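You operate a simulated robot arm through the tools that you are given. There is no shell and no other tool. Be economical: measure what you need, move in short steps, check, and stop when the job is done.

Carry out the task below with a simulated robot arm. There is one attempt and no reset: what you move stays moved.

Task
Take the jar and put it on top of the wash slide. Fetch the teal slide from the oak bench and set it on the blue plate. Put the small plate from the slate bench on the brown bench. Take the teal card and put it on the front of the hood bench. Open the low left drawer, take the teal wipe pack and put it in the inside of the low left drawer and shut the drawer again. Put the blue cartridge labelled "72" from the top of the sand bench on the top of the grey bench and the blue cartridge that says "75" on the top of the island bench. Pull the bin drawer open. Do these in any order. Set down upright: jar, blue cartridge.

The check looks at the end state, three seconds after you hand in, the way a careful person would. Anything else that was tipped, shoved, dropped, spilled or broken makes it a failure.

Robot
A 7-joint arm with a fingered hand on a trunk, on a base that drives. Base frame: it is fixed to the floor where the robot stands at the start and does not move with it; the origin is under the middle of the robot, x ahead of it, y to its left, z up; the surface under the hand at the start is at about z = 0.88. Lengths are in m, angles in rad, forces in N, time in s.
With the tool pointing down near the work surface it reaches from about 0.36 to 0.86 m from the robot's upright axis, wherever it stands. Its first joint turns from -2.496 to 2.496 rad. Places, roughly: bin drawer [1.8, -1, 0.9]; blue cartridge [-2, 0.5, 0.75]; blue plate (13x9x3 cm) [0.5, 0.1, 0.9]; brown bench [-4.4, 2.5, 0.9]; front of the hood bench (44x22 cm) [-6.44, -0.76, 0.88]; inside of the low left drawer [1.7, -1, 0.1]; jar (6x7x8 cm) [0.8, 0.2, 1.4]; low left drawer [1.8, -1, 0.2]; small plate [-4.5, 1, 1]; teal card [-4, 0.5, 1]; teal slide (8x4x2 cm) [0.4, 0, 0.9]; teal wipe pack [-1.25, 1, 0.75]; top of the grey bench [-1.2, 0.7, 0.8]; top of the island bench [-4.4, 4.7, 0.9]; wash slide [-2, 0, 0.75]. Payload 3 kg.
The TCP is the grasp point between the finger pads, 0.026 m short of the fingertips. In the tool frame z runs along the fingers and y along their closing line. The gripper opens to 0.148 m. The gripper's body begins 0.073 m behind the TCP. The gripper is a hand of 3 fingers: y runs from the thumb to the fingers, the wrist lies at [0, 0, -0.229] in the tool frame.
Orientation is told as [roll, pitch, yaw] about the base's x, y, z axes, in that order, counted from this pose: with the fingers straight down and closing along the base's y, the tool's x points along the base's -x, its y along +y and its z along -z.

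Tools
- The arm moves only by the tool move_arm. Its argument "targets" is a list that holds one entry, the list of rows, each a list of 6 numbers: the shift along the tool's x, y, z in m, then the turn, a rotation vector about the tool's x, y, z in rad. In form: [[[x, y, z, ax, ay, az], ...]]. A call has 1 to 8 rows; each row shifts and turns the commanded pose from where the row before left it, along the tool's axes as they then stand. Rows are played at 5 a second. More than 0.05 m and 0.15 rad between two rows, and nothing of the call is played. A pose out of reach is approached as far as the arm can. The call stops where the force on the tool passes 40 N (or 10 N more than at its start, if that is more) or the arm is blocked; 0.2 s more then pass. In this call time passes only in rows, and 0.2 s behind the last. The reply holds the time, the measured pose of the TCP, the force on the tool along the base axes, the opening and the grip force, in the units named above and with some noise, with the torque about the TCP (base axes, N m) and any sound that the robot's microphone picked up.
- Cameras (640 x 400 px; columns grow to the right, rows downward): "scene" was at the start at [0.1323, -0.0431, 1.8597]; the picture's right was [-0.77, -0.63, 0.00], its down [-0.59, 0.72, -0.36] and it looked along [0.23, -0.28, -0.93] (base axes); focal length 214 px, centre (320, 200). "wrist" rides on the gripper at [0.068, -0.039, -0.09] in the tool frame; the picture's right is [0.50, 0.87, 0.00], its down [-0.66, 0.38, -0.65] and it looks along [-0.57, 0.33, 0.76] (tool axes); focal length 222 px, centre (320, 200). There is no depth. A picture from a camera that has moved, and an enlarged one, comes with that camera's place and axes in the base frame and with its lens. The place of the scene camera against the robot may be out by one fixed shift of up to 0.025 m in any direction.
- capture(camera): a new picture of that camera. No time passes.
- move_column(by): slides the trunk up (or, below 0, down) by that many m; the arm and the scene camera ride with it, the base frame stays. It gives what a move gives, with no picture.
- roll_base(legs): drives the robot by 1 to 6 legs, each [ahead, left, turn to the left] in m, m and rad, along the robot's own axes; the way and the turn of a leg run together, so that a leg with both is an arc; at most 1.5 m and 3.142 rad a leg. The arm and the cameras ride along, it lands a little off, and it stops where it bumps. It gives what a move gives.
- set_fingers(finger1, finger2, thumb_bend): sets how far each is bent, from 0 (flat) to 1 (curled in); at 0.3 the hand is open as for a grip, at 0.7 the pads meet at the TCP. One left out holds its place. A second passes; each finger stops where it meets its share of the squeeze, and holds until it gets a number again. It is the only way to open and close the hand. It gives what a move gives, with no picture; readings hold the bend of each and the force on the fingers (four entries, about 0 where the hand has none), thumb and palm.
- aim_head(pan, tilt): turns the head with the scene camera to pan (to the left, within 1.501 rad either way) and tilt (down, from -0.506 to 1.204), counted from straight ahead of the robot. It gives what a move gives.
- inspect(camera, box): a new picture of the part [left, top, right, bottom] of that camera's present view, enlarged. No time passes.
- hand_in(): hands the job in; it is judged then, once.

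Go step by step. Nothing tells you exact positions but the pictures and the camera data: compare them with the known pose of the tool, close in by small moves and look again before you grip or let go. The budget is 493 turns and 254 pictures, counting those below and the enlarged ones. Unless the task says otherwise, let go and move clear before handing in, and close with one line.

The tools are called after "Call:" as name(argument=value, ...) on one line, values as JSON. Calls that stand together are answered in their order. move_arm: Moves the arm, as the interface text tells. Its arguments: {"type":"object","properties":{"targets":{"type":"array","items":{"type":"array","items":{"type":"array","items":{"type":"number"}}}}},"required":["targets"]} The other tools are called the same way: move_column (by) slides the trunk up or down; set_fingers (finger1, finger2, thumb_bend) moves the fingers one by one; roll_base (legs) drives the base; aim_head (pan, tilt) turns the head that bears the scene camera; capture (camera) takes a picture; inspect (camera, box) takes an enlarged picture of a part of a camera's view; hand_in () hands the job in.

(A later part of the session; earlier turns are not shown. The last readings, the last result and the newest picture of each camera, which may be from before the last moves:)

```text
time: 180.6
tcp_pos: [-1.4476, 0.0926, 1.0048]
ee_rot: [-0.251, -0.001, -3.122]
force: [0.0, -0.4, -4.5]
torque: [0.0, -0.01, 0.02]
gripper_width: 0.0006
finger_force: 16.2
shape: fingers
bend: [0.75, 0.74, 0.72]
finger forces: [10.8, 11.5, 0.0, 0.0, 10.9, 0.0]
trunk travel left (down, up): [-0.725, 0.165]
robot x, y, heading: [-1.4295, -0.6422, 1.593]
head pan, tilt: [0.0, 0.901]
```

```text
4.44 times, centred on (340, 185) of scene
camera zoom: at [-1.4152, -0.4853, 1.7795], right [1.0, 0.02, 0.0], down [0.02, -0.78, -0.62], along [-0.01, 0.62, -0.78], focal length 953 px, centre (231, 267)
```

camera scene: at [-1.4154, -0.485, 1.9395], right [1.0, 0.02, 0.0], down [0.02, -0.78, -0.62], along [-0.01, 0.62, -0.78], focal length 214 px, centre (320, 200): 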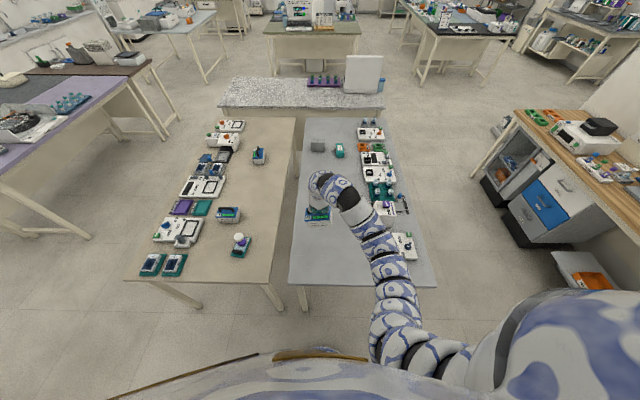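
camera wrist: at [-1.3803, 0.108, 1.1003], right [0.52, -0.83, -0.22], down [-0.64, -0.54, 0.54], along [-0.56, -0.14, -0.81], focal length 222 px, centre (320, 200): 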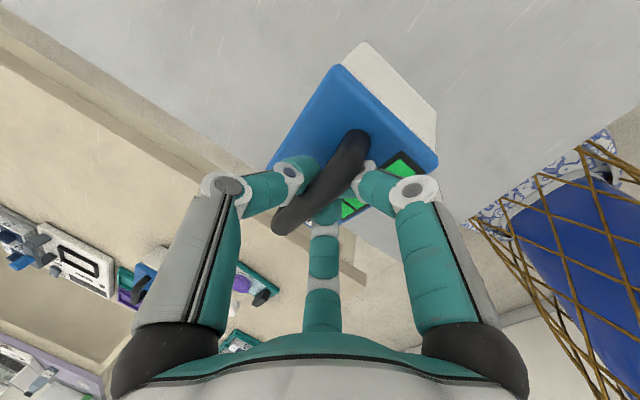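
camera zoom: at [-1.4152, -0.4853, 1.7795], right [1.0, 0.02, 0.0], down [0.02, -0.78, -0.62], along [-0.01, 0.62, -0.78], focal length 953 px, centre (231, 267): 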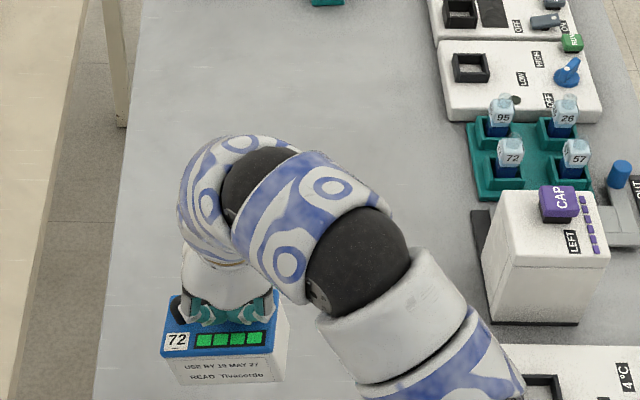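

Level and well inside the bench's free area. Lower gently to contact.

Call:
move_column(by=-0.06)

Call:
move_column(by=-0.015)

Call:
move_column(by=-0.008)

```text
time: 181.6
tcp_pos: [-1.4481, 0.0922, 0.9438]
ee_rot: [-0.252, -0.001, -3.122]
force: [0.2, 0.2, -4.6]
torque: [0.01, -0.01, 0.01]
gripper_width: 0.0004
finger_force: 16.8
shape: fingers
bend: [0.75, 0.74, 0.72]
finger forces: [10.8, 11.5, 0.0, 0.0, 10.8, 0.1]
trunk travel left (down, up): [-0.665, 0.225]
robot x, y, heading: [-1.4309, -0.6394, 1.594]
head pan, tilt: [0.0, 0.901]
```

```text
time: 182.3
tcp_pos: [-1.447, 0.0916, 0.9298]
ee_rot: [-0.254, 0.0, -3.122]
force: [0.6, -0.5, -4.2]
torque: [-0.03, 0.03, 0.03]
gripper_width: 0.0003
finger_force: 16.9
shape: fingers
bend: [0.75, 0.74, 0.72]
finger forces: [10.8, 11.4, 0.1, 0.0, 10.8, 0.0]
trunk travel left (down, up): [-0.65, 0.24]
robot x, y, heading: [-1.4276, -0.6406, 1.597]
head pan, tilt: [0.0, 0.901]
```

```text
time: 182.8
tcp_pos: [-1.4471, 0.092, 0.9217]
ee_rot: [-0.253, 0.001, -3.122]
force: [0.9, -0.2, -4.1]
torque: [0.01, -0.02, 0.01]
gripper_width: 0.0007
finger_force: 16.7
shape: fingers
bend: [0.75, 0.74, 0.72]
finger forces: [10.7, 11.6, 0.1, 0.0, 11.0, 0.0]
trunk travel left (down, up): [-0.642, 0.248]
robot x, y, heading: [-1.4244, -0.6396, 1.594]
head pan, tilt: [0.0, 0.901]
```

Call:
move_column(by=-0.006)

Call:
inspect(camera="scene", box=[290, 150, 370, 210])

Call:
capture(camera="wrist")

```text
time: 183.4
tcp_pos: [-1.4475, 0.0923, 0.9153]
ee_rot: [-0.253, 0.0, -3.121]
force: [-1.0, 0.1, -4.9]
torque: [0.0, 0.05, -0.02]
gripper_width: 0.0
finger_force: 6.1
shape: fingers
bend: [0.75, 0.74, 0.72]
finger forces: [0.7, 0.0, 0.0, 0.0, 10.9, 0.0]
trunk travel left (down, up): [-0.636, 0.254]
robot x, y, heading: [-1.4285, -0.6413, 1.59]
head pan, tilt: [0.0, 0.901]
```

```text
6.67 times, centred on (330, 180) of scene
camera zoom: at [-1.4153, -0.4853, 1.6904], right [1.0, 0.02, 0.0], down [0.02, -0.78, -0.62], along [-0.01, 0.62, -0.78], focal length 1430 px, centre (253, 333)
```

zoom: 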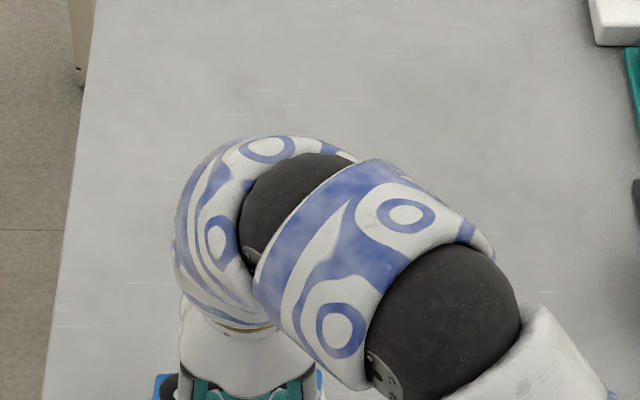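

```text
168 pictures are left
camera wrist: at [-1.3804, 0.108, 1.0112], right [0.52, -0.83, -0.22], down [-0.64, -0.54, 0.54], along [-0.56, -0.14, -0.81], focal length 222 px, centre (320, 200)
```

wrist: 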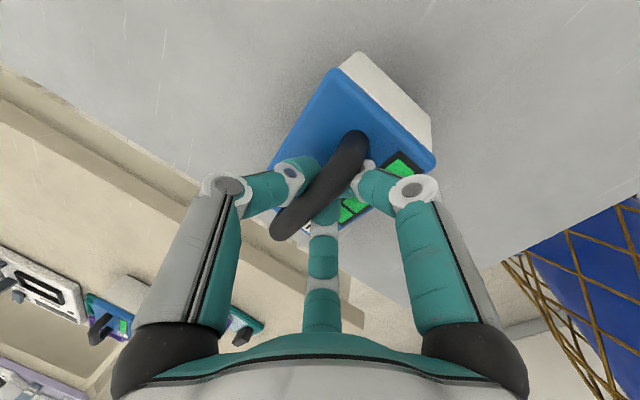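

Call:
move_column(by=-0.004)

Call:
inspect(camera="wrist", box=[240, 40, 450, 260])

```text
time: 183.9
tcp_pos: [-1.4471, 0.0916, 0.9104]
ee_rot: [-0.253, 0.001, -3.124]
force: [-0.7, -0.2, -3.0]
torque: [0.02, 0.06, -0.05]
gripper_width: 0.0001
finger_force: 5.7
shape: fingers
bend: [0.75, 0.75, 0.73]
finger forces: [0.9, 0.0, 0.0, 0.1, 10.4, 0.0]
trunk travel left (down, up): [-0.632, 0.258]
robot x, y, heading: [-1.4286, -0.6411, 1.592]
head pan, tilt: [0.0, 0.901]
```

```text
1.82 times, centred on (345, 150) of wrist
camera zoom: at [-1.3804, 0.1079, 1.0072], right [0.52, -0.83, -0.22], down [-0.64, -0.54, 0.54], along [-0.56, -0.14, -0.81], focal length 404 px, centre (274, 291)
```

zoom: 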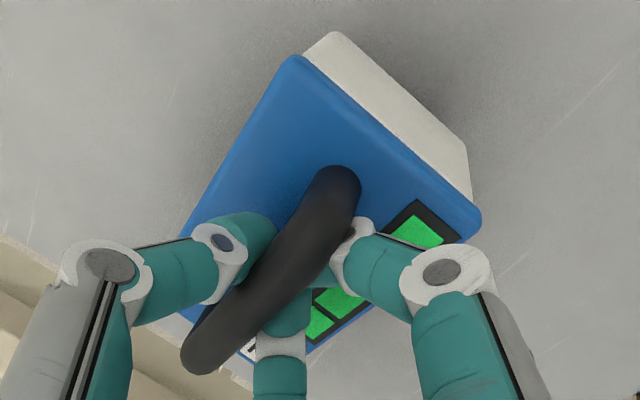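

The bar now rests hooked on the fingers; force is dropping as the box meets the bench. A few mm more.

Call:
move_column(by=-0.004)

Call:
move_column(by=-0.003)

```text
time: 184.4
tcp_pos: [-1.4487, 0.0922, 0.9071]
ee_rot: [-0.253, 0.002, -3.123]
force: [-0.5, 0.1, -3.6]
torque: [0.01, 0.02, -0.04]
gripper_width: 0.0
finger_force: 5.4
shape: fingers
bend: [0.75, 0.75, 0.73]
finger forces: [0.6, 0.1, 0.0, 0.1, 10.3, 0.0]
trunk travel left (down, up): [-0.628, 0.262]
robot x, y, heading: [-1.4264, -0.6427, 1.589]
head pan, tilt: [0.0, 0.901]
```

```text
time: 185.0
tcp_pos: [-1.4483, 0.0923, 0.9045]
ee_rot: [-0.252, -0.001, -3.122]
force: [1.0, -0.1, -4.5]
torque: [-0.01, 0.0, -0.01]
gripper_width: 0.0
finger_force: 5.5
shape: fingers
bend: [0.75, 0.75, 0.73]
finger forces: [0.4, 0.0, 0.0, 0.0, 10.1, 0.1]
trunk travel left (down, up): [-0.625, 0.265]
robot x, y, heading: [-1.4313, -0.6416, 1.591]
head pan, tilt: [0.0, 0.901]
```

Still hanging. Keep lowering in small steps while watching force.

Call:
move_column(by=-0.008)

Call:
move_column(by=-0.008)

Call:
inspect(camera="scene", box=[270, 150, 370, 230])

```text
time: 185.5
tcp_pos: [-1.4463, 0.0917, 0.8952]
ee_rot: [-0.254, 0.0, -3.121]
force: [-0.5, 0.3, -0.9]
torque: [0.03, -0.02, -0.02]
gripper_width: 0.0
finger_force: 0.2
shape: fingers
bend: [0.76, 0.75, 0.73]
finger forces: [0.4, 0.0, 0.1, 0.1, 0.0, 0.0]
trunk travel left (down, up): [-0.617, 0.273]
robot x, y, heading: [-1.4296, -0.6434, 1.595]
head pan, tilt: [0.0, 0.901]
```

```text
time: 186.1
tcp_pos: [-1.4487, 0.0913, 0.8924]
ee_rot: [-0.261, -0.001, -3.122]
force: [-1.9, 0.6, 31.1]
torque: [0.22, -0.01, 0.02]
gripper_width: 0.0001
finger_force: 27.0
shape: fingers
bend: [0.76, 0.77, 0.75]
finger forces: [0.1, 24.1, 0.0, 0.0, 30.1, 0.0]
trunk travel left (down, up): [-0.609, 0.281]
robot x, y, heading: [-1.4299, -0.6394, 1.59]
head pan, tilt: [0.0, 0.901]
```

```text
5.00 times, centred on (320, 190) of scene
camera zoom: at [-1.4153, -0.4885, 1.6644], right [1.0, 0.02, 0.0], down [0.02, -0.78, -0.62], along [-0.01, 0.62, -0.78], focal length 1072 px, centre (320, 250)
```

zoom: 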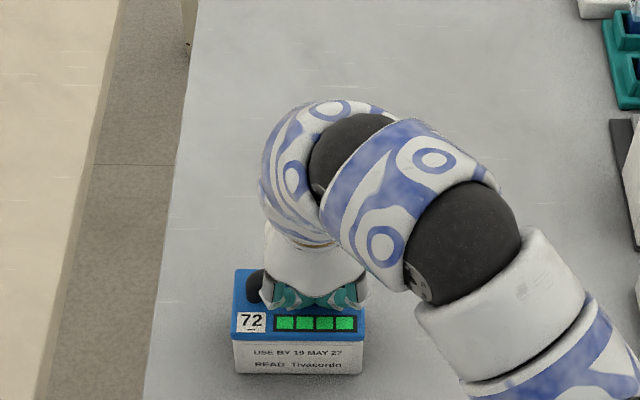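

The box stands on the bench and the fingertips touched its lid; rise 6 mm and open.

Call:
move_column(by=0.007)

Call:
set_fingers(finger1=0.65, finger2=0.65, thumb_bend=0.62)

Call:
set_fingers(finger1=0.5, finger2=0.5, thumb_bend=0.5)

Call:
capture(camera="wrist")

```text
time: 186.7
tcp_pos: [-1.4466, 0.0912, 0.8942]
ee_rot: [-0.25, 0.0, -3.122]
force: [-0.2, 1.0, -0.7]
torque: [-0.02, 0.03, -0.03]
gripper_width: 0.0001
finger_force: 0.1
shape: fingers
bend: [0.76, 0.76, 0.73]
finger forces: [0.1, 0.0, 0.0, 0.0, 0.0, 0.0]
trunk travel left (down, up): [-0.616, 0.274]
robot x, y, heading: [-1.4293, -0.6389, 1.594]
head pan, tilt: [0.0, 0.901]
```

```text
time: 187.7
tcp_pos: [-1.4475, 0.0905, 0.8964]
ee_rot: [-0.254, -0.001, -3.123]
force: [0.7, -1.5, 16.3]
torque: [0.0, -0.01, 0.0]
gripper_width: 0.0114
finger_force: 11.3
shape: fingers
bend: [0.71, 0.71, 0.62]
finger forces: [11.5, 10.4, 0.0, 0.0, 0.0, 0.1]
trunk travel left (down, up): [-0.616, 0.274]
robot x, y, heading: [-1.4316, -0.6369, 1.591]
head pan, tilt: [0.0, 0.901]
```

```text
time: 188.7
tcp_pos: [-1.4475, 0.0906, 0.8974]
ee_rot: [-0.256, -0.001, -3.122]
force: [-0.7, 1.6, 23.1]
torque: [0.01, -0.01, -0.01]
gripper_width: 0.0389
finger_force: 11.9
shape: fingers
bend: [0.76, 0.76, 0.5]
finger forces: [11.9, 12.2, 0.0, 0.0, 0.0, 0.1]
trunk travel left (down, up): [-0.616, 0.274]
robot x, y, heading: [-1.4282, -0.6445, 1.593]
head pan, tilt: [0.0, 0.901]
```

```text
165 pictures are left
camera wrist: at [-1.3803, 0.1069, 0.9927], right [0.52, -0.83, -0.22], down [-0.64, -0.54, 0.54], along [-0.56, -0.14, -0.81], focal length 222 px, centre (320, 200)
```

wrist: 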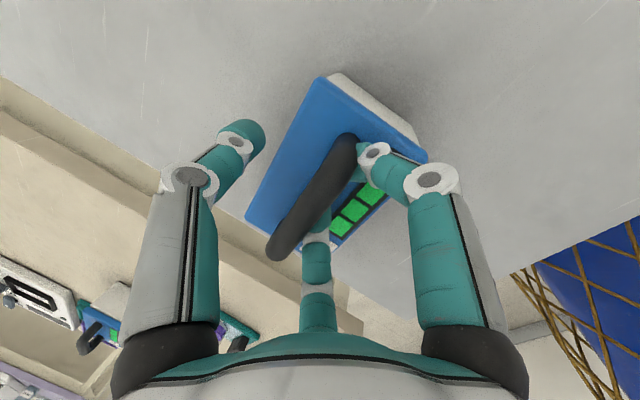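

The fingers press on the lid as they open; rise in small steps so they can swing out from under the bar.

Call:
move_column(by=0.004)

Call:
set_fingers(finger1=0.5, finger2=0.5)

Call:
move_column(by=0.004)

Call:
set_fingers(finger1=0.5, finger2=0.5)

```text
time: 189.2
tcp_pos: [-1.447, 0.0918, 0.9005]
ee_rot: [-0.255, 0.001, -3.123]
force: [-0.4, 1.4, 20.6]
torque: [-0.01, 0.06, -0.02]
gripper_width: 0.043
finger_force: 10.1
shape: fingers
bend: [0.56, 0.56, 0.5]
finger forces: [9.8, 10.9, 0.1, 0.0, 0.0, 0.0]
trunk travel left (down, up): [-0.62, 0.27]
robot x, y, heading: [-1.4284, -0.6414, 1.594]
head pan, tilt: [0.0, 0.901]
```

```text
time: 190.2
tcp_pos: [-1.447, 0.0909, 0.9007]
ee_rot: [-0.256, 0.001, -3.121]
force: [-0.2, 1.5, 25.4]
torque: [-0.07, 0.01, -0.01]
gripper_width: 0.0429
finger_force: 12.5
shape: fingers
bend: [0.56, 0.73, 0.5]
finger forces: [12.4, 12.7, 0.0, 0.0, 0.1, 0.1]
trunk travel left (down, up): [-0.62, 0.27]
robot x, y, heading: [-1.4306, -0.6377, 1.594]
head pan, tilt: [0.0, 0.901]
```

```text
time: 190.7
tcp_pos: [-1.4481, 0.0913, 0.9045]
ee_rot: [-0.256, 0.0, -3.123]
force: [0.4, 1.3, 24.1]
torque: [-0.14, -0.06, -0.02]
gripper_width: 0.0473
finger_force: 11.8
shape: fingers
bend: [0.56, 0.56, 0.5]
finger forces: [12.2, 11.5, 0.0, 0.1, 0.1, 0.1]
trunk travel left (down, up): [-0.624, 0.266]
robot x, y, heading: [-1.4306, -0.6375, 1.596]
head pan, tilt: [0.0, 0.901]
```

```text
time: 191.7
tcp_pos: [-1.448, 0.0898, 0.9056]
ee_rot: [-0.256, -0.001, -3.121]
force: [0.7, 1.8, 27.2]
torque: [-0.11, -0.05, 0.01]
gripper_width: 0.0473
finger_force: 14.0
shape: fingers
bend: [0.56, 0.57, 0.5]
finger forces: [13.9, 13.2, 0.0, 0.0, 0.0, 0.0]
trunk travel left (down, up): [-0.624, 0.266]
robot x, y, heading: [-1.4288, -0.6447, 1.593]
head pan, tilt: [0.0, 0.901]
```

Call:
move_column(by=0.006)

Call:
capture(camera="wrist")

```text
time: 192.3
tcp_pos: [-1.4471, 0.0903, 0.909]
ee_rot: [-0.253, -0.001, -3.123]
force: [-0.3, 0.7, 7.4]
torque: [-0.1, 0.04, 0.03]
gripper_width: 0.058
finger_force: 2.7
shape: fingers
bend: [0.52, 0.52, 0.5]
finger forces: [3.5, 3.3, 0.0, 0.1, 0.0, 0.0]
trunk travel left (down, up): [-0.63, 0.26]
robot x, y, heading: [-1.4282, -0.6402, 1.598]
head pan, tilt: [0.0, 0.901]
```

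```text
164 pictures are left
camera wrist: at [-1.3801, 0.1073, 1.0049], right [0.52, -0.83, -0.22], down [-0.64, -0.54, 0.54], along [-0.56, -0.14, -0.81], focal length 222 px, centre (320, 200)
```

wrist: 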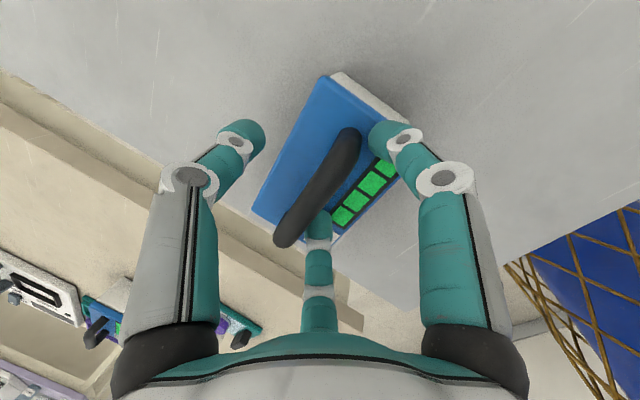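

Fingers are clear of the bar. Open a bit more and rise.

Call:
move_column(by=0.008)

Call:
set_fingers(finger1=0.44, finger2=0.44, thumb_bend=0.44)

Call:
move_column(by=0.2)

Call:
capture(camera="scene")

Call:
capture(camera="wrist")

```text
time: 192.8
tcp_pos: [-1.4485, 0.0921, 0.9175]
ee_rot: [-0.252, 0.001, -3.122]
force: [-1.0, 0.2, 0.2]
torque: [0.0, 0.0, -0.02]
gripper_width: 0.0618
finger_force: 0.0
shape: fingers
bend: [0.5, 0.5, 0.5]
finger forces: [0.0, 0.1, 0.1, 0.0, 0.1, 0.0]
trunk travel left (down, up): [-0.638, 0.252]
robot x, y, heading: [-1.4306, -0.6427, 1.596]
head pan, tilt: [0.0, 0.901]
```

```text
time: 193.8
tcp_pos: [-1.4482, 0.0909, 0.9163]
ee_rot: [-0.252, -0.001, -3.122]
force: [0.2, 0.5, 0.4]
torque: [0.0, -0.02, -0.01]
gripper_width: 0.0812
finger_force: 0.1
shape: fingers
bend: [0.44, 0.44, 0.44]
finger forces: [0.0, 0.1, 0.1, 0.0, 0.0, 0.0]
trunk travel left (down, up): [-0.638, 0.252]
robot x, y, heading: [-1.4277, -0.6404, 1.591]
head pan, tilt: [0.0, 0.901]
```

```text
time: 196.0
tcp_pos: [-1.448, 0.0919, 1.117]
ee_rot: [-0.253, -0.001, -3.123]
force: [-0.2, 0.3, -0.1]
torque: [-0.03, 0.0, -0.04]
gripper_width: 0.0811
finger_force: 0.0
shape: fingers
bend: [0.44, 0.44, 0.44]
finger forces: [0.1, 0.1, 0.0, 0.0, 0.0, 0.0]
trunk travel left (down, up): [-0.838, 0.052]
robot x, y, heading: [-1.4269, -0.6435, 1.593]
head pan, tilt: [0.0, 0.901]
```

```text
163 pictures are left
camera scene: at [-1.4151, -0.4855, 1.8925], right [1.0, 0.02, 0.0], down [0.02, -0.78, -0.62], along [-0.01, 0.62, -0.78], focal length 214 px, centre (320, 200)
```

scene: 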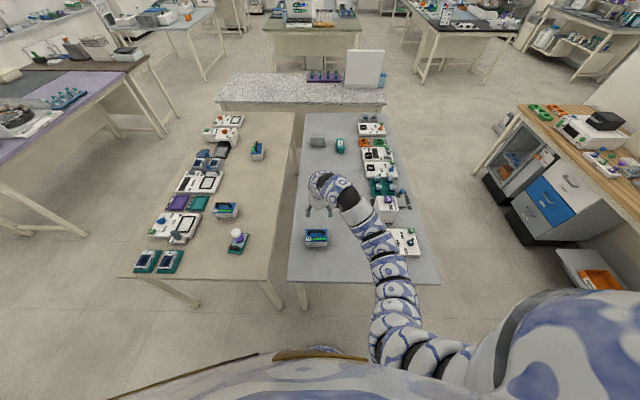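

```text
162 pictures are left
camera wrist: at [-1.3802, 0.1079, 1.2133], right [0.52, -0.83, -0.22], down [-0.64, -0.54, 0.54], along [-0.56, -0.14, -0.81], focal length 222 px, centre (320, 200)
```

wrist: 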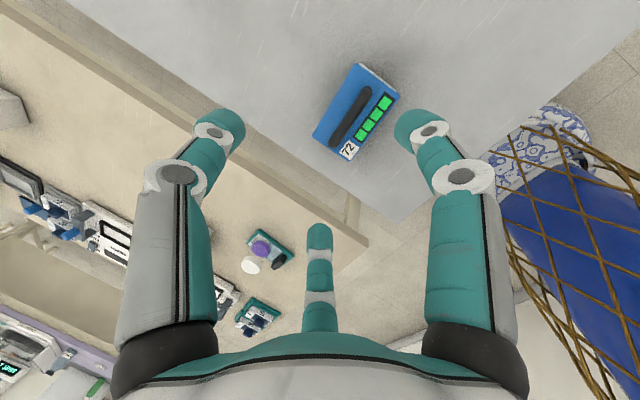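

72 stands on the grey bench. Next, the teal wipe pack on the grey bench: drive to the aisle on the +x side and face it.

Call:
move_column(by=0.05)

Call:
roll_base(legs=[[0, -1.0, 0], [0.85, 0, 0], [0.8, 0, 0], [0, 0, 1.55]])

Call:
capture(camera="scene")

```text
time: 196.9
tcp_pos: [-1.4487, 0.0913, 1.1676]
ee_rot: [-0.252, -0.001, -3.122]
force: [-0.4, 0.2, -0.3]
torque: [-0.06, 0.0, 0.02]
gripper_width: 0.0813
finger_force: 0.1
shape: fingers
bend: [0.44, 0.44, 0.44]
finger forces: [0.0, 0.0, 0.0, 0.1, 0.1, 0.0]
trunk travel left (down, up): [-0.888, 0.002]
robot x, y, heading: [-1.4328, -0.6432, 1.591]
head pan, tilt: [0.0, 0.901]
```

```text
time: 213.9
tcp_pos: [-1.2228, 1.006, 1.1679]
ee_rot: [-0.252, -0.001, -1.539]
force: [0.4, -0.6, -0.3]
torque: [-0.03, -0.01, 0.02]
gripper_width: 0.0813
finger_force: 0.0
shape: fingers
bend: [0.44, 0.44, 0.44]
finger forces: [0.1, 0.0, 0.0, 0.0, 0.1, 0.0]
trunk travel left (down, up): [-0.888, 0.002]
robot x, y, heading: [-0.4929, 1.0328, -3.109]
head pan, tilt: [0.0, 0.901]
```

```text
161 pictures are left
camera scene: at [-0.6284, 1.0296, 1.9425], right [-0.04, 1.0, 0.0], down [0.78, 0.03, -0.62], along [-0.62, -0.02, -0.78], focal length 214 px, centre (320, 200)
```

scene: 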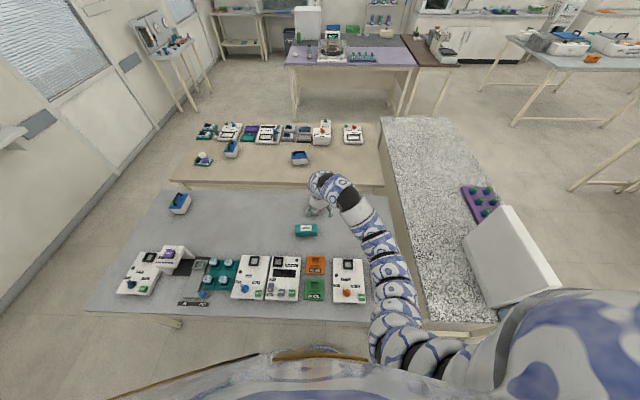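

Call:
capture(camera="wrist")

Call:
inspect(camera="scene", box=[260, 180, 360, 260])

```text
160 pictures are left
camera wrist: at [-1.2396, 1.0721, 1.2634], right [0.82, 0.53, -0.22], down [0.55, -0.64, 0.54], along [0.15, -0.56, -0.81], focal length 222 px, centre (320, 200)
```

wrist: 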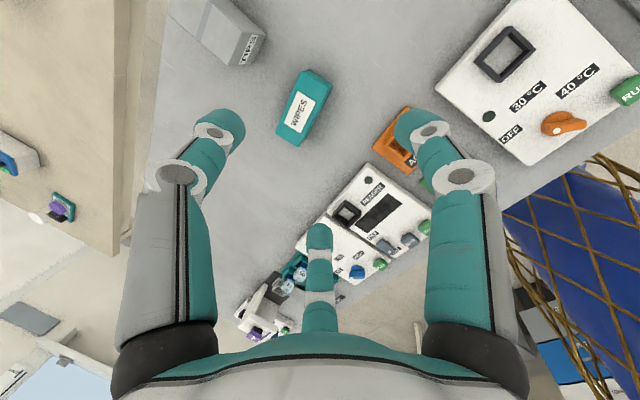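

```text
5.00 times, centred on (310, 220) of scene
camera zoom: at [-0.6284, 1.0296, 1.9425], right [-0.04, 1.0, 0.0], down [0.78, 0.03, -0.62], along [-0.62, -0.02, -0.78], focal length 1072 px, centre (370, 100)
```

zoom: 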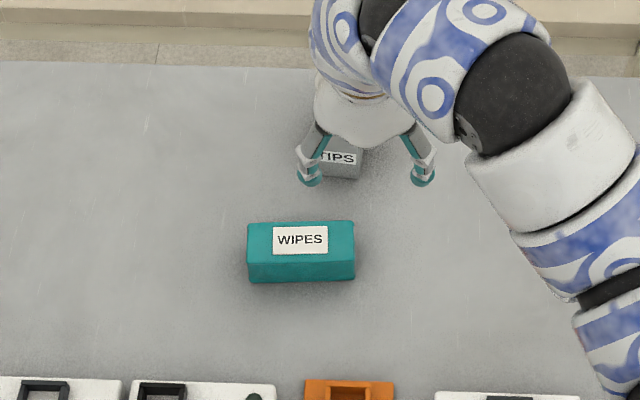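

The wipe pack lies near (-1.296,0.94). Make the hand vertical and move over it.

Call:
move_arm(targets=[[[0, 0, 0, -0.125, 0, 0.016], [0, 0, 0, -0.125, 0, 0.016], [-0.033, -0.036, 0, 0, 0, 0], [-0.033, -0.036, 0, 0, 0, 0]]])

Call:
move_column(by=-0.17)

Call:
capture(camera="wrist")

```text
time: 214.9
tcp_pos: [-1.294, 0.936, 1.1675]
ee_rot: [-0.002, -0.002, -1.569]
force: [-1.3, -0.4, 0.4]
torque: [0.02, -0.02, 0.0]
gripper_width: 0.0818
finger_force: 0.0
shape: fingers
bend: [0.44, 0.44, 0.44]
finger forces: [0.0, 0.0, 0.0, 0.0, 0.0, 0.1]
trunk travel left (down, up): [-0.888, 0.002]
robot x, y, heading: [-0.4893, 1.0345, -3.104]
head pan, tilt: [0.0, 0.901]
```

```text
time: 216.9
tcp_pos: [-1.295, 0.9389, 0.9972]
ee_rot: [-0.003, -0.005, -1.569]
force: [0.2, -1.2, -0.2]
torque: [0.01, 0.0, 0.0]
gripper_width: 0.0815
finger_force: 0.0
shape: fingers
bend: [0.44, 0.44, 0.44]
finger forces: [0.0, 0.0, 0.0, 0.0, 0.1, 0.1]
trunk travel left (down, up): [-0.718, 0.172]
robot x, y, heading: [-0.4904, 1.039, -3.108]
head pan, tilt: [0.0, 0.901]
```

```text
158 pictures are left
camera wrist: at [-1.3327, 1.0068, 1.0872], right [0.87, 0.5, -0.01], down [0.38, -0.65, 0.66], along [0.33, -0.57, -0.76], focal length 222 px, centre (320, 200)
```

wrist: 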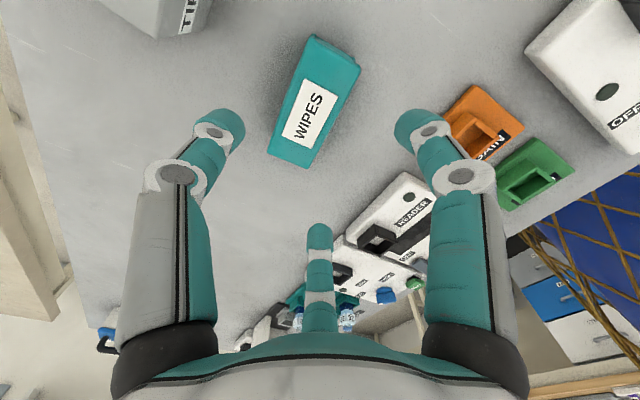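

Pack: centre (-1.298,0.921), 13×5.4 cm, top z≈0.83. I'll turn the hand a quarter so the two fingers pinch its long sides and the thumb meets the end.

Call:
move_arm(targets=[[[0, 0, 0, 0, 0, 0.143], [0, 0, 0, 0, 0, 0.143], [0, 0, 0, 0, 0, 0.143], [0, 0, 0, 0, 0, 0.143], [0, 0, 0, 0, 0, 0.143], [0, 0, 0, 0, 0, 0.143], [0, 0, 0, 0, 0, 0.143]]])

Call:
move_arm(targets=[[[0, 0, 0, 0, 0, 0.143], [0, 0, 0, 0, 0, 0.143], [0, 0, 0, 0, 0, 0.143], [0, 0, 0, 0, 0, 0.143], [-0.004, 0.007, 0, 0, 0, 0]]])

Call:
set_fingers(finger1=0.42, finger2=0.42, thumb_bend=0.3)

Call:
capture(camera="wrist")

```text
time: 218.5
tcp_pos: [-1.2933, 0.9397, 0.9972]
ee_rot: [0.002, -0.005, -2.572]
force: [-0.2, -0.3, 0.8]
torque: [0.01, -0.03, 0.01]
gripper_width: 0.0813
finger_force: 0.1
shape: fingers
bend: [0.44, 0.44, 0.44]
finger forces: [0.0, 0.0, 0.0, 0.0, 0.0, 0.0]
trunk travel left (down, up): [-0.718, 0.172]
robot x, y, heading: [-0.4894, 1.0344, -3.116]
head pan, tilt: [0.0, 0.901]
```

```text
time: 219.7
tcp_pos: [-1.2993, 0.9311, 0.9983]
ee_rot: [0.005, -0.004, 3.142]
force: [-0.1, 0.4, 0.3]
torque: [0.0, -0.01, 0.03]
gripper_width: 0.0815
finger_force: 0.2
shape: fingers
bend: [0.44, 0.44, 0.44]
finger forces: [0.0, 0.1, 0.0, 0.1, 0.1, 0.0]
trunk travel left (down, up): [-0.718, 0.172]
robot x, y, heading: [-0.4863, 1.0367, -3.106]
head pan, tilt: [0.0, 0.901]
```

```text
time: 220.7
tcp_pos: [-1.2979, 0.9318, 0.9978]
ee_rot: [0.006, -0.002, -3.141]
force: [-1.0, 0.6, -0.5]
torque: [-0.01, 0.01, -0.01]
gripper_width: 0.1078
finger_force: 0.0
shape: fingers
bend: [0.42, 0.42, 0.3]
finger forces: [0.0, 0.1, 0.1, 0.0, 0.1, 0.0]
trunk travel left (down, up): [-0.718, 0.172]
robot x, y, heading: [-0.4899, 1.0377, -3.109]
head pan, tilt: [0.0, 0.901]
```

```text
157 pictures are left
camera wrist: at [-1.2302, 0.9712, 1.0867], right [0.5, -0.87, 0.0], down [-0.65, -0.38, 0.66], along [-0.57, -0.33, -0.75], focal length 222 px, centre (320, 200)
```

wrist: 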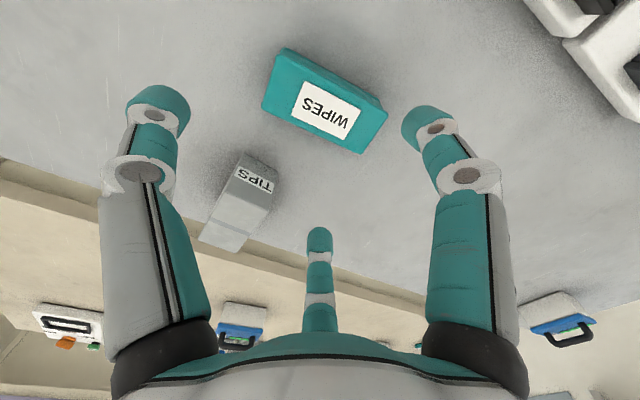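

Centred. Lower over the pack.

Call:
move_column(by=-0.165)

Call:
move_column(by=-0.012)

Call:
capture(camera="wrist")

```text
time: 222.6
tcp_pos: [-1.2982, 0.9324, 0.8335]
ee_rot: [0.004, -0.004, -3.141]
force: [-0.7, -0.1, -0.4]
torque: [0.01, 0.01, -0.01]
gripper_width: 0.1079
finger_force: 0.0
shape: fingers
bend: [0.42, 0.42, 0.3]
finger forces: [0.0, 0.0, 0.0, 0.1, 0.0, 0.0]
trunk travel left (down, up): [-0.553, 0.337]
robot x, y, heading: [-0.4902, 1.0377, -3.103]
head pan, tilt: [0.0, 0.901]
```

```text
time: 223.0
tcp_pos: [-1.3037, 0.9316, 0.8323]
ee_rot: [0.01, -0.019, 3.141]
force: [-1.4, 3.3, 18.4]
torque: [-0.5, -1.02, 0.13]
gripper_width: 0.1093
finger_force: 8.4
shape: fingers
bend: [0.4, 0.42, 0.3]
finger forces: [17.9, 0.0, 0.0, 0.0, 0.0, 0.1]
trunk travel left (down, up): [-0.545, 0.345]
robot x, y, heading: [-0.4901, 1.0354, -3.105]
head pan, tilt: [0.0, 0.901]
stopped: the force on the tool passed its limit at 48 N (the readings are from after the stop); the commanded pose is now the measured one
```

```text
156 pictures are left
camera wrist: at [-1.2334, 0.9712, 0.919], right [0.5, -0.87, 0.0], down [-0.64, -0.37, 0.67], along [-0.58, -0.33, -0.74], focal length 222 px, centre (320, 200)
```

wrist: 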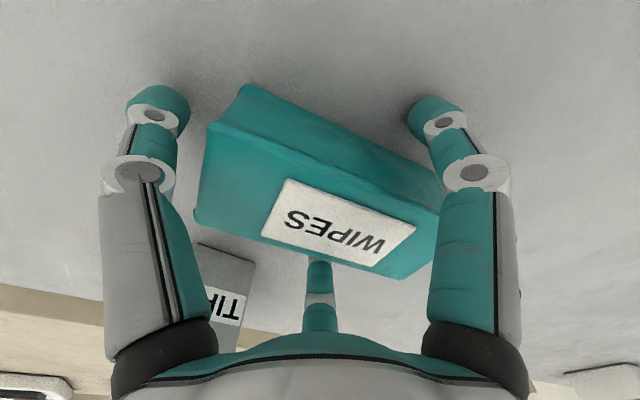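

A finger hit something; rise 15 mm and look again.

Call:
move_column(by=0.015)

Call:
capture(camera="wrist")

Call:
inspect(camera="scene", box=[260, 110, 380, 210])

```text
time: 223.7
tcp_pos: [-1.3, 0.932, 0.8428]
ee_rot: [0.008, -0.013, 3.14]
force: [-0.8, 0.1, 0.1]
torque: [-0.01, 0.0, 0.02]
gripper_width: 0.1084
finger_force: 0.0
shape: fingers
bend: [0.42, 0.42, 0.3]
finger forces: [0.0, 0.0, 0.0, 0.0, 0.1, 0.1]
trunk travel left (down, up): [-0.56, 0.33]
robot x, y, heading: [-0.4928, 1.0388, -3.107]
head pan, tilt: [0.0, 0.901]
```

```text
155 pictures are left
camera wrist: at [-1.2327, 0.9711, 0.9315], right [0.5, -0.87, 0.0], down [-0.65, -0.37, 0.66], along [-0.58, -0.33, -0.75], focal length 222 px, centre (320, 200)
```

wrist: 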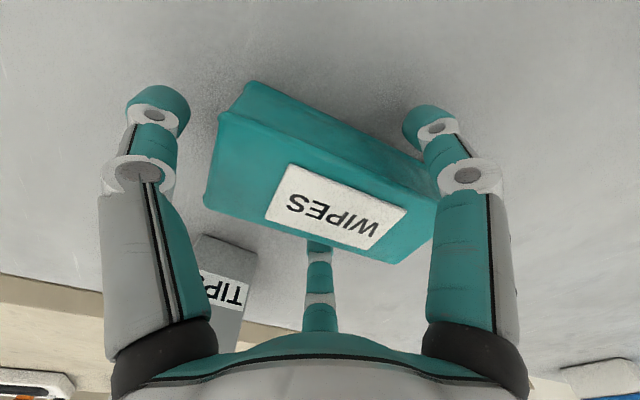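

```text
4.00 times, centred on (320, 160) of scene
camera zoom: at [-0.6289, 1.0297, 1.614], right [-0.04, 1.0, 0.0], down [0.78, 0.03, -0.62], along [-0.62, -0.02, -0.78], focal length 858 px, centre (320, 360)
```

zoom: 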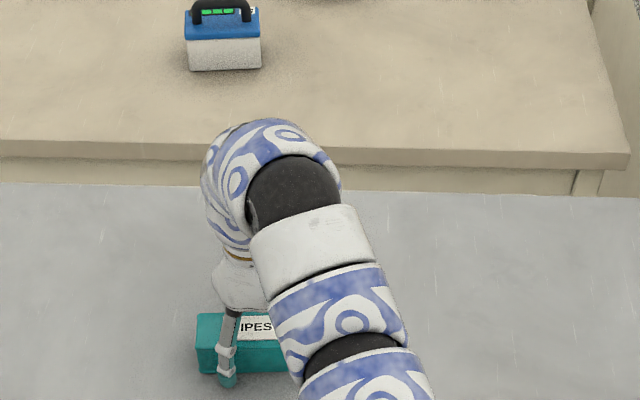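

That contact was the bench (tips at z≈0.80). This height is good for gripping; close the two fingers on the sides.

Call:
set_fingers(finger1=0.52, finger2=0.52)

Call:
set_fingers(finger1=0.62, finger2=0.62, thumb_bend=0.42)

Call:
capture(camera="wrist")

```text
time: 224.7
tcp_pos: [-1.3012, 0.931, 0.8441]
ee_rot: [0.008, -0.011, 3.141]
force: [1.2, -0.5, 0.4]
torque: [-0.01, -0.02, 0.01]
gripper_width: 0.0952
finger_force: 1.0
shape: fingers
bend: [0.5, 0.51, 0.3]
finger forces: [1.2, 0.5, 0.1, 0.1, 0.0, 0.0]
trunk travel left (down, up): [-0.56, 0.33]
robot x, y, heading: [-0.4904, 1.0342, -3.109]
head pan, tilt: [0.0, 0.901]
```

```text
time: 225.7
tcp_pos: [-1.3004, 0.9333, 0.8437]
ee_rot: [0.009, -0.013, 3.141]
force: [-0.4, 0.9, 0.9]
torque: [-0.11, 0.03, 0.04]
gripper_width: 0.0777
finger_force: 11.6
shape: fingers
bend: [0.52, 0.53, 0.39]
finger forces: [7.6, 8.2, 0.0, 0.0, 7.6, 0.1]
trunk travel left (down, up): [-0.56, 0.33]
robot x, y, heading: [-0.4883, 1.0335, -3.107]
head pan, tilt: [0.0, 0.901]
```

```text
153 pictures are left
camera wrist: at [-1.2324, 0.9713, 0.9321], right [0.5, -0.87, 0.0], down [-0.65, -0.37, 0.67], along [-0.58, -0.33, -0.75], focal length 222 px, centre (320, 200)
```

wrist: 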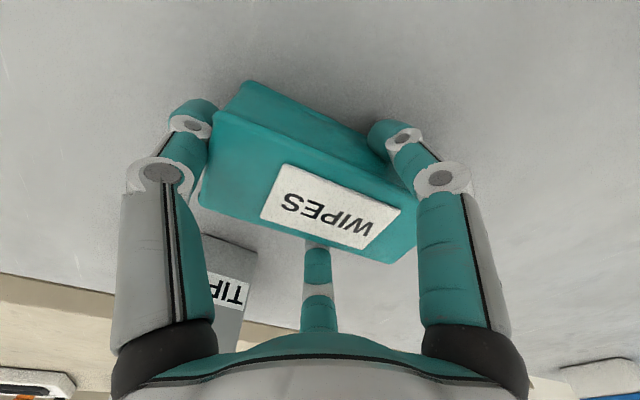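

Pack firmly held. Lift, back into the aisle, and drive toward the partition's open end.

Call:
move_column(by=0.32)

Call:
roll_base(legs=[[-0.45, 0, 0], [0, 0, -1.57], [1.3, 0, 0]])

Call:
aim_head(pan=-1.2, tilt=0.5)

Call:
capture(camera="scene")

```text
time: 228.8
tcp_pos: [-1.3023, 0.9326, 1.1633]
ee_rot: [0.01, -0.011, 3.14]
force: [0.4, 0.8, -2.6]
torque: [0.02, 0.0, -0.01]
gripper_width: 0.0774
finger_force: 10.5
shape: fingers
bend: [0.52, 0.53, 0.4]
finger forces: [7.2, 7.8, 0.1, 0.0, 6.4, 0.0]
trunk travel left (down, up): [-0.88, 0.01]
robot x, y, heading: [-0.4892, 1.0361, -3.108]
head pan, tilt: [0.0, 0.901]
```

```text
time: 241.5
tcp_pos: [-0.2163, 3.1556, 1.1642]
ee_rot: [0.008, -0.013, 1.587]
force: [0.2, 0.2, -3.0]
torque: [-0.01, -0.04, 0.02]
gripper_width: 0.0766
finger_force: 10.2
shape: fingers
bend: [0.53, 0.53, 0.4]
finger forces: [6.8, 7.3, 0.1, 0.0, 5.8, 0.1]
trunk travel left (down, up): [-0.88, 0.01]
robot x, y, heading: [-0.0977, 2.3477, 1.627]
head pan, tilt: [0.0, 0.901]
```

```text
time: 242.9
tcp_pos: [-0.2167, 3.1547, 1.164]
ee_rot: [0.008, -0.012, 1.586]
force: [-0.7, -0.6, -2.8]
torque: [0.04, -0.04, -0.01]
gripper_width: 0.0767
finger_force: 10.6
shape: fingers
bend: [0.53, 0.53, 0.4]
finger forces: [6.8, 7.4, 0.1, 0.1, 5.9, 0.0]
trunk travel left (down, up): [-0.88, 0.01]
robot x, y, heading: [-0.1037, 2.3446, 1.616]
head pan, tilt: [-1.201, 0.499]
```

```text
152 pictures are left
camera scene: at [-0.0043, 2.4631, 1.9679], right [0.41, -0.91, 0.0], down [-0.44, -0.2, -0.88], along [0.8, 0.36, -0.48], focal length 214 px, centre (320, 200)
```

scene: 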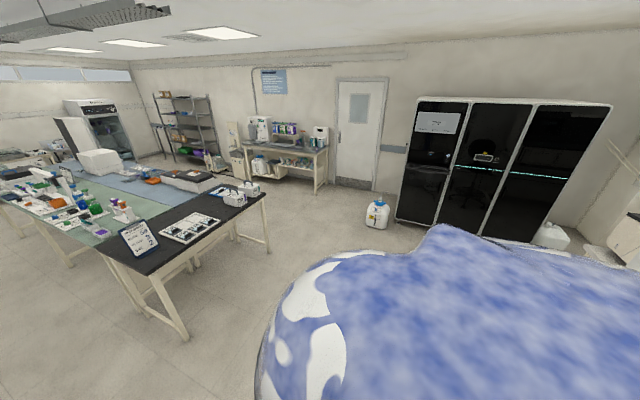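

Call:
roll_base(legs=[[0, 0, -1.62], [1.2, 0, 0]])

Call:
aim_head(pan=-0.9, tilt=0.5)

Call:
capture(camera="scene")

```text
time: 251.5
tcp_pos: [1.6822, 2.4405, 1.1658]
ee_rot: [0.008, -0.015, -0.025]
force: [-1.2, 0.3, -1.5]
torque: [-0.03, -0.03, 0.0]
gripper_width: 0.076
finger_force: 9.8
shape: fingers
bend: [0.53, 0.53, 0.4]
finger forces: [6.9, 7.2, 0.1, 0.1, 5.5, 0.0]
trunk travel left (down, up): [-0.88, 0.01]
robot x, y, heading: [0.871, 2.3541, 0.01]
head pan, tilt: [-1.201, 0.499]
stopped in leg 2: the robot was blocked; the commanded pose is now the measured one
```

```text
time: 252.3
tcp_pos: [1.685, 2.4399, 1.1643]
ee_rot: [0.01, -0.013, -0.028]
force: [-0.2, -0.3, -2.6]
torque: [-0.03, 0.04, -0.04]
gripper_width: 0.0757
finger_force: 9.6
shape: fingers
bend: [0.53, 0.53, 0.4]
finger forces: [6.8, 7.3, 0.0, 0.0, 5.4, 0.0]
trunk travel left (down, up): [-0.88, 0.01]
robot x, y, heading: [0.8728, 2.358, 0.015]
head pan, tilt: [-0.901, 0.499]
```

```text
151 pictures are left
camera scene: at [1.0242, 2.2861, 1.9679], right [-0.78, -0.63, 0.0], down [-0.3, 0.37, -0.88], along [0.55, -0.68, -0.48], focal length 214 px, centre (320, 200)
```

scene: 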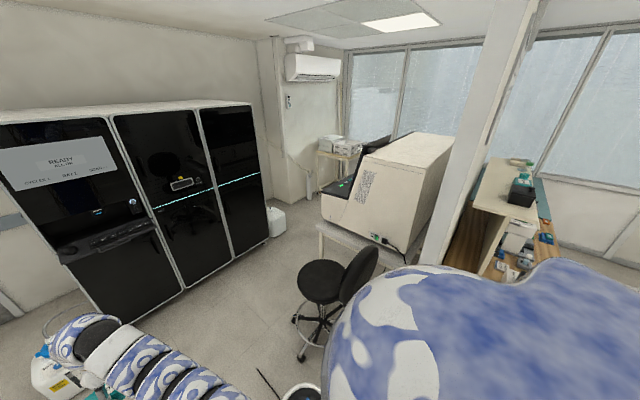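

The base bumped something. Look down in front to see what.

Call:
aim_head(pan=-0.6, tilt=1.2)

Call:
capture(camera="scene")

Call:
aim_head(pan=0.4, tilt=1.1)

Call:
capture(camera="scene")

```text
time: 253.4
tcp_pos: [1.6849, 2.4394, 1.1626]
ee_rot: [0.009, -0.013, -0.026]
force: [-0.2, 0.2, -2.5]
torque: [-0.05, 0.03, 0.02]
gripper_width: 0.0758
finger_force: 9.2
shape: fingers
bend: [0.53, 0.53, 0.4]
finger forces: [6.8, 7.2, 0.0, 0.0, 5.4, 0.1]
trunk travel left (down, up): [-0.88, 0.01]
robot x, y, heading: [0.8703, 2.3571, 0.015]
head pan, tilt: [-0.6, 1.201]
```

```text
150 pictures are left
camera scene: at [1.0136, 2.3257, 1.9143], right [-0.56, -0.83, 0.0], down [-0.78, 0.52, -0.36], along [0.3, -0.2, -0.93], focal length 214 px, centre (320, 200)
```

scene: 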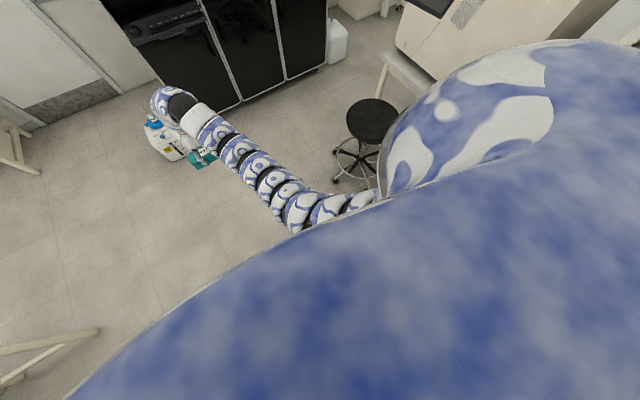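

```text
time: 254.6
tcp_pos: [1.6843, 2.4385, 1.1644]
ee_rot: [0.01, -0.012, -0.026]
force: [-0.2, 0.2, -2.8]
torque: [-0.02, -0.01, -0.04]
gripper_width: 0.0756
finger_force: 9.6
shape: fingers
bend: [0.53, 0.53, 0.4]
finger forces: [6.7, 7.3, 0.0, 0.0, 5.4, 0.1]
trunk travel left (down, up): [-0.88, 0.01]
robot x, y, heading: [0.8689, 2.3532, 0.01]
head pan, tilt: [0.4, 1.1]
```

```text
149 pictures are left
camera scene: at [1.0248, 2.382, 1.9202], right [0.4, -0.92, 0.0], down [-0.82, -0.36, -0.45], along [0.42, 0.18, -0.89], focal length 214 px, centre (320, 200)
```

scene: 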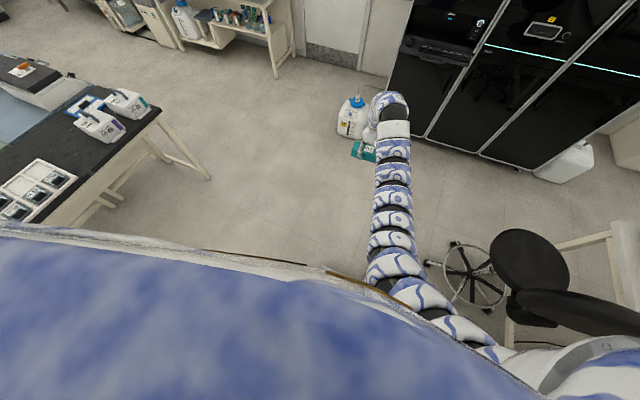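

Something small on the floor ahead was touched. Back off and check it.

Call:
roll_base(legs=[[-0.6, 0, 0]])

Call:
aim_head(pan=-0.3, tilt=0.8)

Call:
capture(camera="scene")

```text
time: 258.0
tcp_pos: [1.0804, 2.4339, 1.1642]
ee_rot: [0.01, -0.013, -0.021]
force: [-0.2, 0.3, -2.9]
torque: [-0.03, 0.02, 0.01]
gripper_width: 0.0758
finger_force: 9.6
shape: fingers
bend: [0.53, 0.53, 0.4]
finger forces: [6.8, 7.2, 0.1, 0.0, 5.3, 0.0]
trunk travel left (down, up): [-0.88, 0.01]
robot x, y, heading: [0.2651, 2.3458, 0.019]
head pan, tilt: [0.4, 1.1]
```

```text
time: 259.1
tcp_pos: [1.0788, 2.4348, 1.1641]
ee_rot: [0.009, -0.013, -0.021]
force: [-0.1, 0.2, -2.0]
torque: [-0.03, 0.01, 0.02]
gripper_width: 0.0759
finger_force: 9.3
shape: fingers
bend: [0.53, 0.53, 0.4]
finger forces: [6.8, 7.2, 0.0, 0.0, 5.3, 0.0]
trunk travel left (down, up): [-0.88, 0.01]
robot x, y, heading: [0.2622, 2.3462, 0.016]
head pan, tilt: [-0.3, 0.799]
```

```text
148 pictures are left
camera scene: at [0.4394, 2.326, 1.9419], right [-0.28, -0.96, 0.0], down [-0.69, 0.2, -0.7], along [0.67, -0.19, -0.72], focal length 214 px, centre (320, 200)
```

scene: 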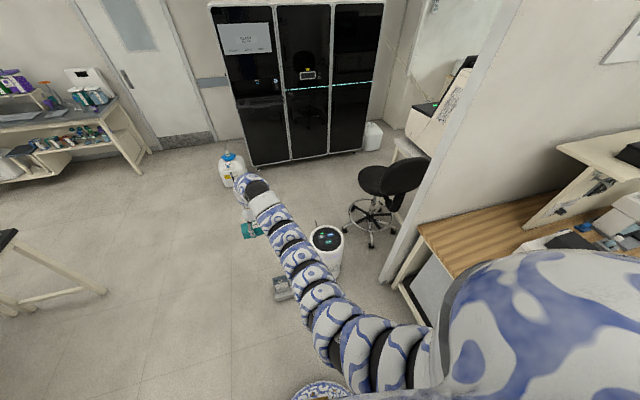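

Call:
inspect(camera="scene", box=[240, 205, 380, 315])

```text
3.64 times, centred on (310, 260) of scene
camera zoom: at [0.4394, 2.326, 1.9419], right [-0.28, -0.96, 0.0], down [-0.69, 0.2, -0.7], along [0.67, -0.19, -0.72], focal length 780 px, centre (356, -18)
```

zoom: 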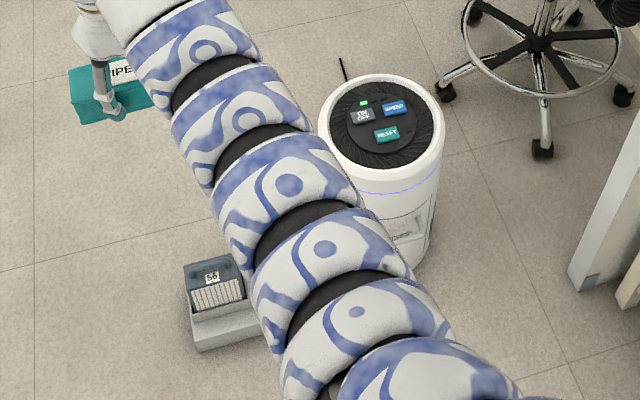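

The floor device (grey caddy "56") and the purifier stand upright. I'll pass well clear of them: go to y≈3.0, turn to face -y, and move sideways.

Call:
roll_base(legs=[[0, 0.68, 0], [0, 0, -1.58], [0, 1.0, 0]])

Call:
aim_head(pan=0.3, tilt=0.5)

Call:
capture(camera="scene")

```text
time: 271.4
tcp_pos: [1.3562, 2.2374, 1.1635]
ee_rot: [0.007, -0.013, -1.579]
force: [0.0, 1.2, -3.1]
torque: [0.0, 0.05, 0.0]
gripper_width: 0.0752
finger_force: 9.5
shape: fingers
bend: [0.54, 0.53, 0.4]
finger forces: [6.4, 6.9, 0.1, 0.0, 5.0, 0.1]
trunk travel left (down, up): [-0.88, 0.01]
robot x, y, heading: [1.2582, 3.0497, -1.539]
head pan, tilt: [-0.3, 0.799]
```

```text
time: 272.4
tcp_pos: [1.3553, 2.2379, 1.1635]
ee_rot: [0.01, -0.013, -1.58]
force: [-0.4, -0.3, -2.7]
torque: [0.0, 0.02, -0.02]
gripper_width: 0.0751
finger_force: 8.8
shape: fingers
bend: [0.54, 0.53, 0.4]
finger forces: [6.4, 6.8, 0.1, 0.1, 5.0, 0.0]
trunk travel left (down, up): [-0.88, 0.01]
robot x, y, heading: [1.2538, 3.0501, -1.54]
head pan, tilt: [0.3, 0.499]
```

```text
146 pictures are left
camera scene: at [1.3066, 2.8842, 1.9679], right [-0.95, -0.32, 0.0], down [-0.15, 0.45, -0.88], along [0.28, -0.83, -0.48], focal length 214 px, centre (320, 200)
```

scene: 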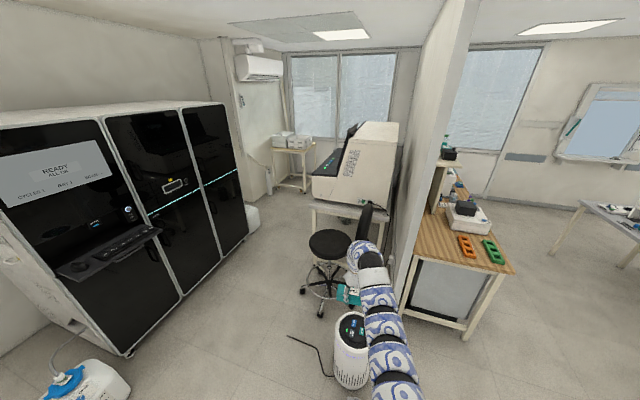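

Corridor is clear. Continue: left, then diagonally past the stool.

Call:
roll_base(legs=[[0, 0.92, 0], [1.3, 0.42, 0], [0.8, 0, 0]])

Call:
aim_head(pan=-0.6, tilt=0.6)

Call:
capture(camera="scene")

```text
time: 287.6
tcp_pos: [2.7651, 0.171, 1.1643]
ee_rot: [0.01, -0.012, -1.571]
force: [0.4, 0.4, -2.3]
torque: [0.02, 0.03, 0.01]
gripper_width: 0.0748
finger_force: 9.3
shape: fingers
bend: [0.54, 0.53, 0.4]
finger forces: [6.5, 6.9, 0.0, 0.0, 4.5, 0.0]
trunk travel left (down, up): [-0.88, 0.01]
robot x, y, heading: [2.6634, 0.9869, -1.535]
head pan, tilt: [0.3, 0.499]
```

```text
time: 288.8
tcp_pos: [2.7642, 0.1713, 1.1637]
ee_rot: [0.008, -0.015, -1.569]
force: [0.1, 0.1, -1.8]
torque: [0.04, 0.01, 0.02]
gripper_width: 0.0747
finger_force: 9.1
shape: fingers
bend: [0.54, 0.53, 0.4]
finger forces: [6.5, 6.9, 0.0, 0.0, 4.5, 0.1]
trunk travel left (down, up): [-0.88, 0.01]
robot x, y, heading: [2.6571, 0.9834, -1.532]
head pan, tilt: [-0.6, 0.6]
```

```text
145 pictures are left
camera scene: at [2.6331, 0.8281, 1.9588], right [-0.85, 0.53, 0.0], down [0.3, 0.48, -0.82], along [-0.44, -0.7, -0.57], focal length 214 px, centre (320, 200)
```

scene: 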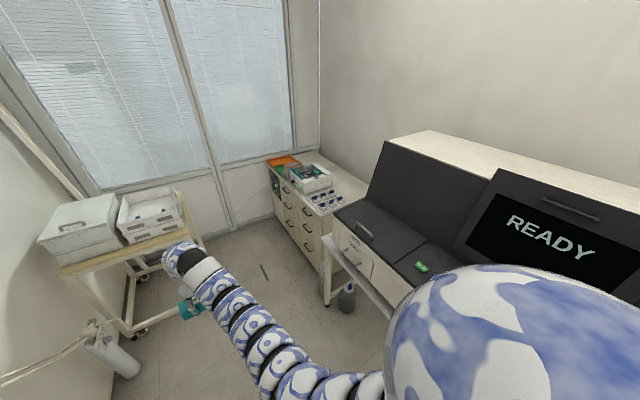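

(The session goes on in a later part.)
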